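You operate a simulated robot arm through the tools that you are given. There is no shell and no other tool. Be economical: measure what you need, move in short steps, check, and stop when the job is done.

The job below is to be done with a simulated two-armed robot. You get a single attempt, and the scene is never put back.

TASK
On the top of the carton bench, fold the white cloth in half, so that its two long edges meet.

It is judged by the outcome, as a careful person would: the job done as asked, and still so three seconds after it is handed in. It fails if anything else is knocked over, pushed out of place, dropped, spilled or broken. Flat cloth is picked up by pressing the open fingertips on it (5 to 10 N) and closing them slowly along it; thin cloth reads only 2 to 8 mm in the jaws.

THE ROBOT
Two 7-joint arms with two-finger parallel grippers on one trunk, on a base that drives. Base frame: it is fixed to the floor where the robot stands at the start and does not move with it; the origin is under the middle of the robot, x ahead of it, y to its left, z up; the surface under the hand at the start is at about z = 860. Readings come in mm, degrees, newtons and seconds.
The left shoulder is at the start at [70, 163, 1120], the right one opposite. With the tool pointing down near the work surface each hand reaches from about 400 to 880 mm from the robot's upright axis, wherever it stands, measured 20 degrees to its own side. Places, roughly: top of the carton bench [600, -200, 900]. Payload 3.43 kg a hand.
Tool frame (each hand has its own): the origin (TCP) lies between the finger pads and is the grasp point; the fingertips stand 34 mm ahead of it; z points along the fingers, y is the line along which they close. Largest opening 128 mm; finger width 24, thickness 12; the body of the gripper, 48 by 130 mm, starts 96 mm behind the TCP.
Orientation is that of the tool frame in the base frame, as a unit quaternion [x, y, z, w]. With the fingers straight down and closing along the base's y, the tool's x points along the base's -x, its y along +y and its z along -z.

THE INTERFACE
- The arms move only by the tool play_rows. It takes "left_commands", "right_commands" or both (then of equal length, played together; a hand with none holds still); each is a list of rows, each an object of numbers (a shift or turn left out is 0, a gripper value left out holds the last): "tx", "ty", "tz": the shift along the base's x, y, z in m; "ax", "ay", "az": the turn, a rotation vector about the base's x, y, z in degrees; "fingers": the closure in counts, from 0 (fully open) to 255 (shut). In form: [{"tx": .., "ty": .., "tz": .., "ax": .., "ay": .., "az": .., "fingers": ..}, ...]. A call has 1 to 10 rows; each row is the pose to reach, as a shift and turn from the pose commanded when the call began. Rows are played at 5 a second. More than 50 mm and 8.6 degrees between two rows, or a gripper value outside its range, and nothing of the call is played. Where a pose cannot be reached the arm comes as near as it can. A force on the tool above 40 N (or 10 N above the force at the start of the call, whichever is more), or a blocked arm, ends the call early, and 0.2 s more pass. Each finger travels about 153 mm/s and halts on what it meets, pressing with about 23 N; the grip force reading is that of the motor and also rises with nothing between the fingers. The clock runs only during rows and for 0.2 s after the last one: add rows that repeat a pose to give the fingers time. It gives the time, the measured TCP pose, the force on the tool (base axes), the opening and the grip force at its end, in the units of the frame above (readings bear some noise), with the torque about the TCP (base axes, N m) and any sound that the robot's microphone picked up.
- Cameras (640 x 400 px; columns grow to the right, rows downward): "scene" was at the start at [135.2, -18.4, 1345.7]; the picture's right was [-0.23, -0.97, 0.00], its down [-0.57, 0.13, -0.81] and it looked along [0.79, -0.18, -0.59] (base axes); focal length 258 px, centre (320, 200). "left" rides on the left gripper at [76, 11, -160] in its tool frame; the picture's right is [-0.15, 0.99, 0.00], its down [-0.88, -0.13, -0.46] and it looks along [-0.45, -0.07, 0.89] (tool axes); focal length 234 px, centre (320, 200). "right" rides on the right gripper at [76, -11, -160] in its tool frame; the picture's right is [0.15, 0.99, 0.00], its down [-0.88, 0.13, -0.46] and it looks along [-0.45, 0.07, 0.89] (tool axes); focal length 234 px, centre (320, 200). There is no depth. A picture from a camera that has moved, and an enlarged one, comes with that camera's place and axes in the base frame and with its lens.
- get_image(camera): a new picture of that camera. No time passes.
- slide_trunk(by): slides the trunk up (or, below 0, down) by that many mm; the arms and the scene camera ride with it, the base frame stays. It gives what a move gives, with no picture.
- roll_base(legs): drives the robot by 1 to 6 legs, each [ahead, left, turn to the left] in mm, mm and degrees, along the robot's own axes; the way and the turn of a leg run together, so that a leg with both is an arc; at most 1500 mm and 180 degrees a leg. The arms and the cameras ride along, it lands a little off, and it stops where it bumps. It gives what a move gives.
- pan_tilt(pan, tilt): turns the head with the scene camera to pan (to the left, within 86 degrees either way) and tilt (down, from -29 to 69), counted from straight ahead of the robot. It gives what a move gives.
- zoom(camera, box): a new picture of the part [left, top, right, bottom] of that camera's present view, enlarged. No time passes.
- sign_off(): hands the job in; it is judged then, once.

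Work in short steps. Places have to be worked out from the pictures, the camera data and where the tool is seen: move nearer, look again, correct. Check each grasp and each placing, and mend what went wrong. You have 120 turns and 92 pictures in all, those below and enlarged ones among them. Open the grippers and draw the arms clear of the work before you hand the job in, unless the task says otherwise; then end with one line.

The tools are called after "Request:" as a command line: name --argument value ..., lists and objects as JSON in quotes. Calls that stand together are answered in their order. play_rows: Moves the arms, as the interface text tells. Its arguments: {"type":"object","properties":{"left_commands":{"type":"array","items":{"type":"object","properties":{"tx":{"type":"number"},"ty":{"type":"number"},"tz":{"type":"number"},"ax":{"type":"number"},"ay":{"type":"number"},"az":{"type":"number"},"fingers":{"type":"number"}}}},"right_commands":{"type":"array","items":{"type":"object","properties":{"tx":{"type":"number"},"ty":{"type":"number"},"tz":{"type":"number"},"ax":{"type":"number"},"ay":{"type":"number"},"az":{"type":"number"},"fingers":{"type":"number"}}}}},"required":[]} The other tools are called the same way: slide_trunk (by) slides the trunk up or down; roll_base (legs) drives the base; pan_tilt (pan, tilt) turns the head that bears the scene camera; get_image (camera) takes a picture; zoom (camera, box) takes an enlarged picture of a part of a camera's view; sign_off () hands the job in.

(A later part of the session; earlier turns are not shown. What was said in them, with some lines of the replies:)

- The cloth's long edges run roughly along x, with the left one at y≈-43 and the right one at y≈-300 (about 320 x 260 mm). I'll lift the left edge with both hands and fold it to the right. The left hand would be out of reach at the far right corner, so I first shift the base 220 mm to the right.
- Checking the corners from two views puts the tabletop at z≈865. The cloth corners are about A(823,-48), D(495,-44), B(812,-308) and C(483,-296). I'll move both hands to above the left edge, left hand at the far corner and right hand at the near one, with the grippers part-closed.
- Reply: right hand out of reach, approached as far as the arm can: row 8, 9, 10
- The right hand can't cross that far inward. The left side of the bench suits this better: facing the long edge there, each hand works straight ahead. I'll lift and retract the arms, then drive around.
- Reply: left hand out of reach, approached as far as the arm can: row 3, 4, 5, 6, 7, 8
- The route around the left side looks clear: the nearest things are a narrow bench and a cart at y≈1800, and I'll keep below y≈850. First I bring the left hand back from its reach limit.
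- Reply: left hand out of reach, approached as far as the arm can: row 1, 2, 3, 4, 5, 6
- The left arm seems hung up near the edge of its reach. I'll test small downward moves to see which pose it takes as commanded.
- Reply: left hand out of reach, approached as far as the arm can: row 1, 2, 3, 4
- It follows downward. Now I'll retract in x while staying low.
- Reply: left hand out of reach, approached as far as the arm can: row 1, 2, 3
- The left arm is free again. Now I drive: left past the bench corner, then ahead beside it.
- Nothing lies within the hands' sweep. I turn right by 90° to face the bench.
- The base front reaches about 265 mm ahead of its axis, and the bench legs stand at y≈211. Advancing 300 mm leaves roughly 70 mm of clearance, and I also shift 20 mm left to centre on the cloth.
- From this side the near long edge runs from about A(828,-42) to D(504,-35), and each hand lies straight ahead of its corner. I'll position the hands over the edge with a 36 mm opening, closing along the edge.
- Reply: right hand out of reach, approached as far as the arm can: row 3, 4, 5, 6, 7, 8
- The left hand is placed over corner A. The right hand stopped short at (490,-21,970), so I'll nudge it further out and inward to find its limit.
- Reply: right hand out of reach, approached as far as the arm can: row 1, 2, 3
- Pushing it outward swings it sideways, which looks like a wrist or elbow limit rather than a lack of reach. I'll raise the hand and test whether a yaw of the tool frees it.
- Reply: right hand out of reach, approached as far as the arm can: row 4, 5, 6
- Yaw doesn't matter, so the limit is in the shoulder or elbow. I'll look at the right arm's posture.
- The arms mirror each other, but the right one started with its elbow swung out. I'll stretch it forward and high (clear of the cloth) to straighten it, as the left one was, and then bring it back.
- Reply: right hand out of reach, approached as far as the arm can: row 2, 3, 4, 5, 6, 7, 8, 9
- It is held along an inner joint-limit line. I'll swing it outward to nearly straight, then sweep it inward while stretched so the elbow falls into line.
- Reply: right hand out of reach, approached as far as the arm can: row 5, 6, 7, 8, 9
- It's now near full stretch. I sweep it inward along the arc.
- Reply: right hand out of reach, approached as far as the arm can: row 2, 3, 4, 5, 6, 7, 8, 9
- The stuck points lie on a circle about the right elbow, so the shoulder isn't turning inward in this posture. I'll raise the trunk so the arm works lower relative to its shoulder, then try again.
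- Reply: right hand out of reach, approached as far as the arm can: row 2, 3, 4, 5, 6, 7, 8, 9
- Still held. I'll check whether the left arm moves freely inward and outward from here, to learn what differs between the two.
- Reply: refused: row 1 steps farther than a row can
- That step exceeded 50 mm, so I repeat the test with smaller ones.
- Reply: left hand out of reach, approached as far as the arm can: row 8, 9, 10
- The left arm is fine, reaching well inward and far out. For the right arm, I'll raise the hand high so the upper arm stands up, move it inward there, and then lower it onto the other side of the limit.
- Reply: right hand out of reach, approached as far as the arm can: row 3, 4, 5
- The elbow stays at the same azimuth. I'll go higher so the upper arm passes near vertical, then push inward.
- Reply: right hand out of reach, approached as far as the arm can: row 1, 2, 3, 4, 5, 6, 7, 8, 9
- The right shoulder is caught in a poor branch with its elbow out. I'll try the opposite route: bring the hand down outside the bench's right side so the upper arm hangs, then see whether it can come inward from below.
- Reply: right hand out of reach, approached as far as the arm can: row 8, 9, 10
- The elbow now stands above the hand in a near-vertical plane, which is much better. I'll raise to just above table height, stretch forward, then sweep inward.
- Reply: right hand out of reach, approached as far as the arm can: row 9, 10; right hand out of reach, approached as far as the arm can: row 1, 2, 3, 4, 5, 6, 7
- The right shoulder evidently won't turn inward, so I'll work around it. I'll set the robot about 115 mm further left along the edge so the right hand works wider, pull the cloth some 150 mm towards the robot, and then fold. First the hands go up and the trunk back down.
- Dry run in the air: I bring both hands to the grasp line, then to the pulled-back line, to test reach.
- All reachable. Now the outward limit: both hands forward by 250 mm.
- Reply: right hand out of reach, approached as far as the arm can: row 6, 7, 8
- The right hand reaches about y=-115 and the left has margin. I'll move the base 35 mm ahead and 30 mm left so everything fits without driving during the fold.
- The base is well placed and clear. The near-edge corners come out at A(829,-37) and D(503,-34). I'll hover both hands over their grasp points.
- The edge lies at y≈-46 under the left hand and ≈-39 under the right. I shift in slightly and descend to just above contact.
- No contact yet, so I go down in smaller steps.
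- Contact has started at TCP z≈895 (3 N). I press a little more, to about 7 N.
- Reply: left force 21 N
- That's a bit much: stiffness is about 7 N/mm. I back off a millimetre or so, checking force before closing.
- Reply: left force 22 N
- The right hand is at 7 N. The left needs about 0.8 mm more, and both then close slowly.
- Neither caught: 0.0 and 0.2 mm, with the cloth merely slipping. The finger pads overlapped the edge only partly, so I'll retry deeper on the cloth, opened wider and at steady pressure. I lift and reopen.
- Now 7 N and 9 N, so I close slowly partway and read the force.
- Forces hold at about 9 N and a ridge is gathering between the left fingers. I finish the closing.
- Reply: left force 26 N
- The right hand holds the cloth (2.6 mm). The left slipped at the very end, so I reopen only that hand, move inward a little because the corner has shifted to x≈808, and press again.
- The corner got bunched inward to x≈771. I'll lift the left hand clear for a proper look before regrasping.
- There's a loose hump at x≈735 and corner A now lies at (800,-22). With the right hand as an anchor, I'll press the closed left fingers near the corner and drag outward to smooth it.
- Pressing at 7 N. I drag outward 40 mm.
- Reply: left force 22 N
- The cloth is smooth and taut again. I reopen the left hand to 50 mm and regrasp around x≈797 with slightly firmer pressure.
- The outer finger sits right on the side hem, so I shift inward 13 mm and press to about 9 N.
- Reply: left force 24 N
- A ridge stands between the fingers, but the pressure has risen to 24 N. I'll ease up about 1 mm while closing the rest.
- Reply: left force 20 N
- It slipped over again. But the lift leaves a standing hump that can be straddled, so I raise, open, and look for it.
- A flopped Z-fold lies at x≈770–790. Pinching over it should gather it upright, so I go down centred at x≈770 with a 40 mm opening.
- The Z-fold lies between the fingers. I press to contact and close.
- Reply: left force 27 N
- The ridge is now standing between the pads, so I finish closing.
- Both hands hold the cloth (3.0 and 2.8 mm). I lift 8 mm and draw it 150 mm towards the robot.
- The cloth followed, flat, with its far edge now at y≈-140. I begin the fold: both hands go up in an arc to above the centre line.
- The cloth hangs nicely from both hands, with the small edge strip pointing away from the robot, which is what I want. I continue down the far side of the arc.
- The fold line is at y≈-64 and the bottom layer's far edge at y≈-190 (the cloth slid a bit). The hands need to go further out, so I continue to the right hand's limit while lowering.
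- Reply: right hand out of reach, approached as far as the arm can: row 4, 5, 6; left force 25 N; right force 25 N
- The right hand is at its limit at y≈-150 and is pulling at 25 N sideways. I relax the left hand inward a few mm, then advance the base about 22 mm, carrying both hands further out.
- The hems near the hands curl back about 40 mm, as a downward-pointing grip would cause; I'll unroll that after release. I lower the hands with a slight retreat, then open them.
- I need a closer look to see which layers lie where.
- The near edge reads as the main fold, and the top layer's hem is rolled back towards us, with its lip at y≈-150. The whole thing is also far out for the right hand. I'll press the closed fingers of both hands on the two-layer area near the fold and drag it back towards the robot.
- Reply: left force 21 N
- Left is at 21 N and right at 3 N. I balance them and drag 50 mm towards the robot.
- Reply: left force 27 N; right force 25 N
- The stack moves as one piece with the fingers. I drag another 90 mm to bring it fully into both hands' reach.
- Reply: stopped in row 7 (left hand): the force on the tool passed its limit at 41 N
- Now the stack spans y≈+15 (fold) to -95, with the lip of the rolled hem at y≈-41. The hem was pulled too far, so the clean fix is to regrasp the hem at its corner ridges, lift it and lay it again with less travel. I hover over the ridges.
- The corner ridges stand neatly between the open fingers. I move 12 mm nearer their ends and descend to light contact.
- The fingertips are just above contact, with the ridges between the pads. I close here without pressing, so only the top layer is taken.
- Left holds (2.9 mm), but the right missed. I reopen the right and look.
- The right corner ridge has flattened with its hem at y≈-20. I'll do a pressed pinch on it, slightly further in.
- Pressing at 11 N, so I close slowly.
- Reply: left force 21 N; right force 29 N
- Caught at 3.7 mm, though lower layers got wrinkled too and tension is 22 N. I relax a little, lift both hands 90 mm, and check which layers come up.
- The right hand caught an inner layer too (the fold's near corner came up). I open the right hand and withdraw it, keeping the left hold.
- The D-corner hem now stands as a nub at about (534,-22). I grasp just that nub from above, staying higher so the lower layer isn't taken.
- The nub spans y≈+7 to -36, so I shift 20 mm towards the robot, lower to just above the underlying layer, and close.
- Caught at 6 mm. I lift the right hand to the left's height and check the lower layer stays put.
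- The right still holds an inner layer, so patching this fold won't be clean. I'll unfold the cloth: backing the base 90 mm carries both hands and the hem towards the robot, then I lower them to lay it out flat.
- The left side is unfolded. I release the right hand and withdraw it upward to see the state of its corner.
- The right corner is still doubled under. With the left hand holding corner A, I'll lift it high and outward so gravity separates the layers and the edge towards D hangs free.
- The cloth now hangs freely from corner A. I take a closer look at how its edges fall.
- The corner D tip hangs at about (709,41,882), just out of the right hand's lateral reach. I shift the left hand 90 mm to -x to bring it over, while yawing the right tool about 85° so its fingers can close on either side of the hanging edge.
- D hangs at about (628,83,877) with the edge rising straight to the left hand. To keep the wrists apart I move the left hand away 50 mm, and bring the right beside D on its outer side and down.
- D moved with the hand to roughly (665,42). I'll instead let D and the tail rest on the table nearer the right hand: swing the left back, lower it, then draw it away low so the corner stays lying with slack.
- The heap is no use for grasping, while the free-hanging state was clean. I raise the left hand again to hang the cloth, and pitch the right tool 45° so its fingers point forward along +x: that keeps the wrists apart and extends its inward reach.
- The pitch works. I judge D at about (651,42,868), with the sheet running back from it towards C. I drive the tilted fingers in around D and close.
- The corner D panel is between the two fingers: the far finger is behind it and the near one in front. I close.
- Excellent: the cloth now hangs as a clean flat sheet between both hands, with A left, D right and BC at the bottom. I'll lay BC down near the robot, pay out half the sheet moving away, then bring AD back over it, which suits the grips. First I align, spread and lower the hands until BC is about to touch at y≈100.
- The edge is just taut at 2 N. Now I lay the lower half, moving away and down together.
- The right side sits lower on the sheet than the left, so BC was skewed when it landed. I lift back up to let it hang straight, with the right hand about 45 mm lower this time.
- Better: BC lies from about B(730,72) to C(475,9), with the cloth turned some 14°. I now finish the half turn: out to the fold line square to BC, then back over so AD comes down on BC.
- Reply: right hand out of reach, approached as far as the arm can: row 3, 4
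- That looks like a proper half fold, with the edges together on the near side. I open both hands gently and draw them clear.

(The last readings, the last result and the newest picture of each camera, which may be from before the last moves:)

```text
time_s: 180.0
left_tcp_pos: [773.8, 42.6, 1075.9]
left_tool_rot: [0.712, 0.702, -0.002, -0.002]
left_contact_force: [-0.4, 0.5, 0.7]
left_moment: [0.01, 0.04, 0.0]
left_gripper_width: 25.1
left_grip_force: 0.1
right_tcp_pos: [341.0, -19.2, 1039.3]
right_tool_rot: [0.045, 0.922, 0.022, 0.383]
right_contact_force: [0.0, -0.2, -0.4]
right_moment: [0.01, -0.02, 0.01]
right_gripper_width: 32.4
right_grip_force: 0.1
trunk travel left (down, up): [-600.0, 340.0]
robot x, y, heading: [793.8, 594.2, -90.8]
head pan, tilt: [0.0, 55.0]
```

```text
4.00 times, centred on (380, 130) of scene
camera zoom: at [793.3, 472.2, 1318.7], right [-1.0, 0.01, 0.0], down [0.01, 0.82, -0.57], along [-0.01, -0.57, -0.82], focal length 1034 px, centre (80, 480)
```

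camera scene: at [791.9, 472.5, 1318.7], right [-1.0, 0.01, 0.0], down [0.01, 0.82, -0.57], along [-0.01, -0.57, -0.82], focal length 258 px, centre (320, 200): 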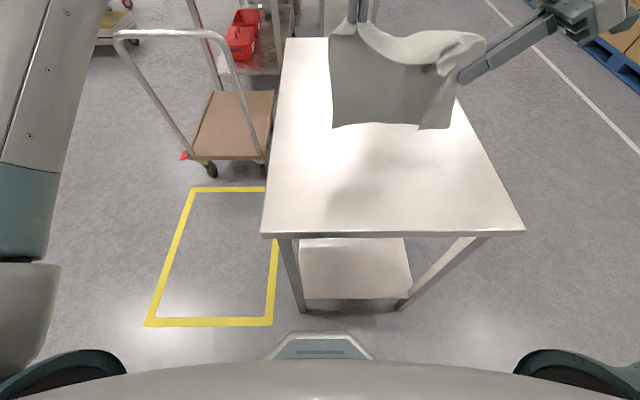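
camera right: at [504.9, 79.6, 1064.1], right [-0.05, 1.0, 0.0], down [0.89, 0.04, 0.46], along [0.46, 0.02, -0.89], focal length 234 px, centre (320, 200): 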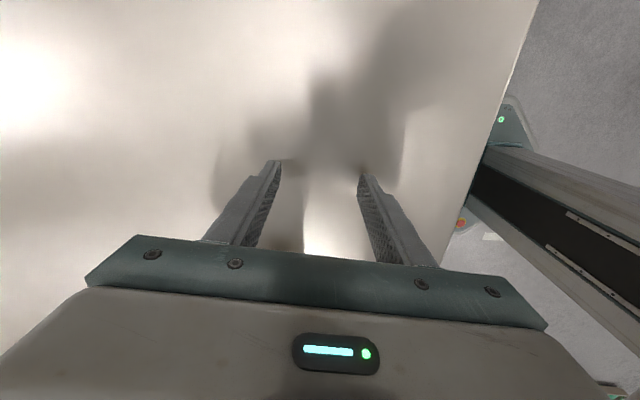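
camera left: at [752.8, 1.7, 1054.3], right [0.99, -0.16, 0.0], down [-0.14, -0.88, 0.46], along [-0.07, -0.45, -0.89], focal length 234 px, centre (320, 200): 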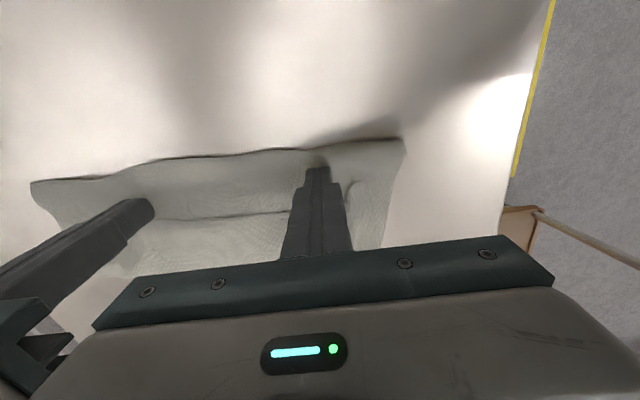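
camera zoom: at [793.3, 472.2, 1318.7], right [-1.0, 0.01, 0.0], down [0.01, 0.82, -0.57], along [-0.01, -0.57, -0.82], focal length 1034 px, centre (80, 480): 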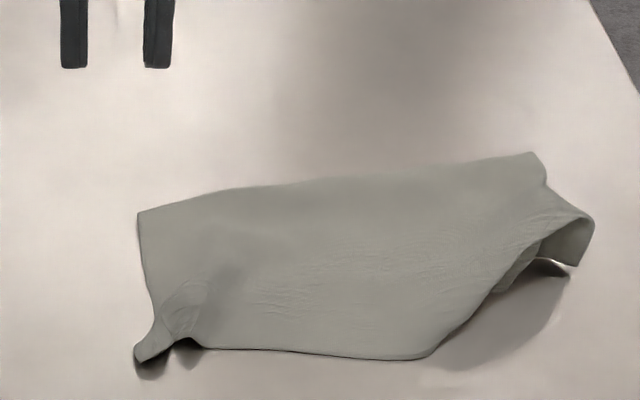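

The fold is good overall, but the right near corner (C/D) is rucked back at about (480,0) instead of reaching the near edge line at y≈65. I'll press the right fingertips on it and draw it towards the robot.

Request:
play_rows --right_commands '[{"tx": 0.04, "ty": 0.006, "fingers": 255}, {"tx": 0.08, "ty": 0.012}, {"tx": 0.12, "ty": 0.018}, {"tx": 0.127, "ty": 0.018, "tz": -0.045}, {"tx": 0.127, "ty": 0.018, "tz": -0.09}, {"tx": 0.127, "ty": 0.018, "tz": -0.12}, {"tx": 0.127, "ty": 0.018, "tz": -0.135}, {"tx": 0.127, "ty": 0.018, "tz": -0.142}, {"tx": 0.127, "ty": 0.018, "tz": -0.1445}, {"tx": 0.127, "ty": 0.018, "tz": -0.1445}]'

```text
time_s: 182.2
left_tcp_pos: [770.6, 43.0, 1075.5]
left_tool_rot: [0.711, 0.703, -0.002, 0.0]
left_contact_force: [-0.4, 0.1, 0.4]
left_moment: [-0.01, -0.02, 0.0]
left_gripper_width: 25.2
left_grip_force: 0.1
right_tcp_pos: [466.4, 1.2, 892.4]
right_tool_rot: [0.045, 0.922, 0.02, 0.383]
right_contact_force: [-0.1, 0.5, 1.4]
right_moment: [0.01, 0.01, -0.03]
right_gripper_width: 0.0
right_grip_force: 23.2
trunk travel left (down, up): [-600.0, 340.0]
robot x, y, heading: [788.7, 592.4, -90.7]
head pan, tilt: [0.0, 55.0]
```

Contact is just starting at 1.4 N. I press about 2 mm more, drag towards the robot 60 mm and slightly outward, then lift away.

Request:
play_rows --right_commands '[{"tz": -0.002}, {"tx": -0.002, "ty": 0.01, "tz": -0.0022}, {"tx": -0.004, "ty": 0.02, "tz": -0.0022}, {"tx": -0.006, "ty": 0.03, "tz": -0.0022}, {"tx": -0.008, "ty": 0.04, "tz": -0.0022}, {"tx": -0.01, "ty": 0.05, "tz": -0.0022}, {"tx": -0.012, "ty": 0.06, "tz": -0.0022}, {"tx": -0.012, "ty": 0.06, "tz": 0.03}, {"tx": -0.03, "ty": 0.06, "tz": 0.07}, {"tx": -0.06, "ty": 0.06, "tz": 0.1}]'

Request:
zoom --camera "scene" --box '[300, 80, 460, 180]'

```text
time_s: 184.4
left_tcp_pos: [769.6, 43.9, 1076.2]
left_tool_rot: [0.711, 0.703, 0.0, 0.001]
left_contact_force: [-0.7, 0.0, 0.4]
left_moment: [-0.02, -0.02, -0.01]
left_gripper_width: 25.0
left_grip_force: 0.1
right_tcp_pos: [403.4, 59.6, 994.1]
right_tool_rot: [0.045, 0.922, 0.02, 0.383]
right_contact_force: [0.3, -1.2, 0.0]
right_moment: [-0.02, 0.02, 0.01]
right_gripper_width: 0.0
right_grip_force: 23.2
trunk travel left (down, up): [-600.0, 340.0]
robot x, y, heading: [797.0, 595.0, -90.8]
head pan, tilt: [0.0, 55.0]
```

```text
4.00 times, centred on (380, 130) of scene
camera zoom: at [790.4, 473.0, 1318.7], right [-1.0, 0.01, 0.0], down [0.01, 0.82, -0.57], along [-0.01, -0.57, -0.82], focal length 1034 px, centre (80, 480)
```

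zoom: 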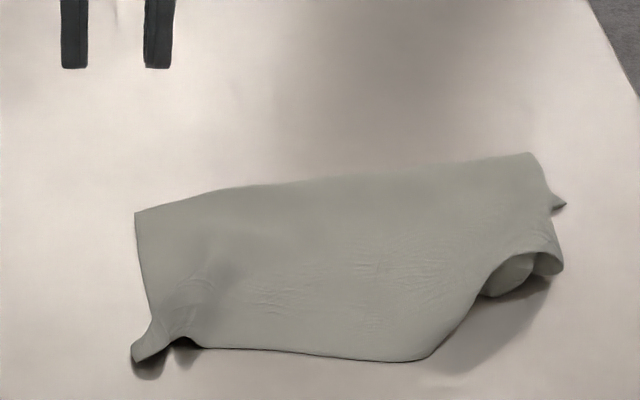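

No pictures remain. One last gentle correction: I press further inside that corner, at about (530,-5), and draw it obliquely towards where it belongs, then clear the arms.

Request:
play_rows --right_commands '[{"tx": 0.035, "ty": -0.02}, {"tx": 0.07, "ty": -0.045}, {"tx": 0.103, "ty": -0.065, "tz": -0.01}, {"tx": 0.103, "ty": -0.065, "tz": -0.05}, {"tx": 0.103, "ty": -0.065, "tz": -0.085}, {"tx": 0.103, "ty": -0.065, "tz": -0.098}, {"tx": 0.103, "ty": -0.065, "tz": -0.1025}, {"tx": 0.103, "ty": -0.065, "tz": -0.1025}]'

Request:
play_rows --right_commands '[{"tz": -0.0015}, {"tx": -0.004, "ty": 0.009, "tz": -0.0015}, {"tx": -0.008, "ty": 0.018, "tz": -0.0015}, {"tx": -0.012, "ty": 0.027, "tz": -0.0015}, {"tx": -0.016, "ty": 0.036, "tz": -0.0015}, {"tx": -0.02, "ty": 0.045, "tz": -0.0015}, {"tx": -0.02, "ty": 0.045, "tz": 0.03}, {"tx": -0.04, "ty": 0.045, "tz": 0.07}, {"tx": -0.07, "ty": 0.045, "tz": 0.1}, {"tx": -0.1, "ty": 0.045, "tz": 0.12, "fingers": 100}]' --left_commands '[{"tz": 0.0}, {"tz": 0.0}, {"tz": 0.0}, {"tz": 0.0}, {"tz": 0.0}, {"tz": 0.0}, {"tz": 0.0}, {"tz": 0.01}, {"tz": 0.02}, {"tz": 0.03}]'

```text
time_s: 186.2
left_tcp_pos: [772.3, 44.2, 1075.5]
left_tool_rot: [0.711, 0.703, -0.001, 0.0]
left_contact_force: [-0.9, -0.3, -0.2]
left_moment: [-0.01, -0.03, -0.01]
left_gripper_width: 24.7
left_grip_force: 0.0
right_tcp_pos: [511.4, -5.3, 894.6]
right_tool_rot: [0.045, 0.922, 0.019, 0.385]
right_contact_force: [0.9, -0.9, 13.9]
right_moment: [0.06, -0.26, -0.08]
right_gripper_width: 0.0
right_grip_force: 22.4
trunk travel left (down, up): [-600.0, 340.0]
robot x, y, heading: [789.7, 595.2, -90.9]
head pan, tilt: [0.0, 55.0]
```

```text
time_s: 188.4
left_tcp_pos: [769.3, 43.5, 1106.7]
left_tool_rot: [0.711, 0.703, -0.002, 0.001]
left_contact_force: [-0.2, 0.4, 0.8]
left_moment: [-0.01, 0.01, -0.03]
left_gripper_width: 25.5
left_grip_force: 0.0
right_tcp_pos: [407.4, 43.2, 1009.6]
right_tool_rot: [0.046, 0.922, 0.02, 0.384]
right_contact_force: [-0.7, 0.2, -0.2]
right_moment: [-0.03, -0.01, -0.02]
right_gripper_width: 77.6
right_grip_force: 0.0
trunk travel left (down, up): [-600.0, 340.0]
robot x, y, heading: [791.8, 592.3, -90.8]
head pan, tilt: [0.0, 55.0]
```

Both grippers are open and both arms are clear of the cloth. With no pictures left to guide more corrections, I hand the job in.

Request:
sign_off

```text
The job is handed in.
```

The white cloth is folded in half on the bench with its long edges roughly together, but not neatly: in my last picture the right near corner was still rucked back by about 60 mm. I made one more correction after that without being able to see its effect; nothing else appeared to be disturbed.
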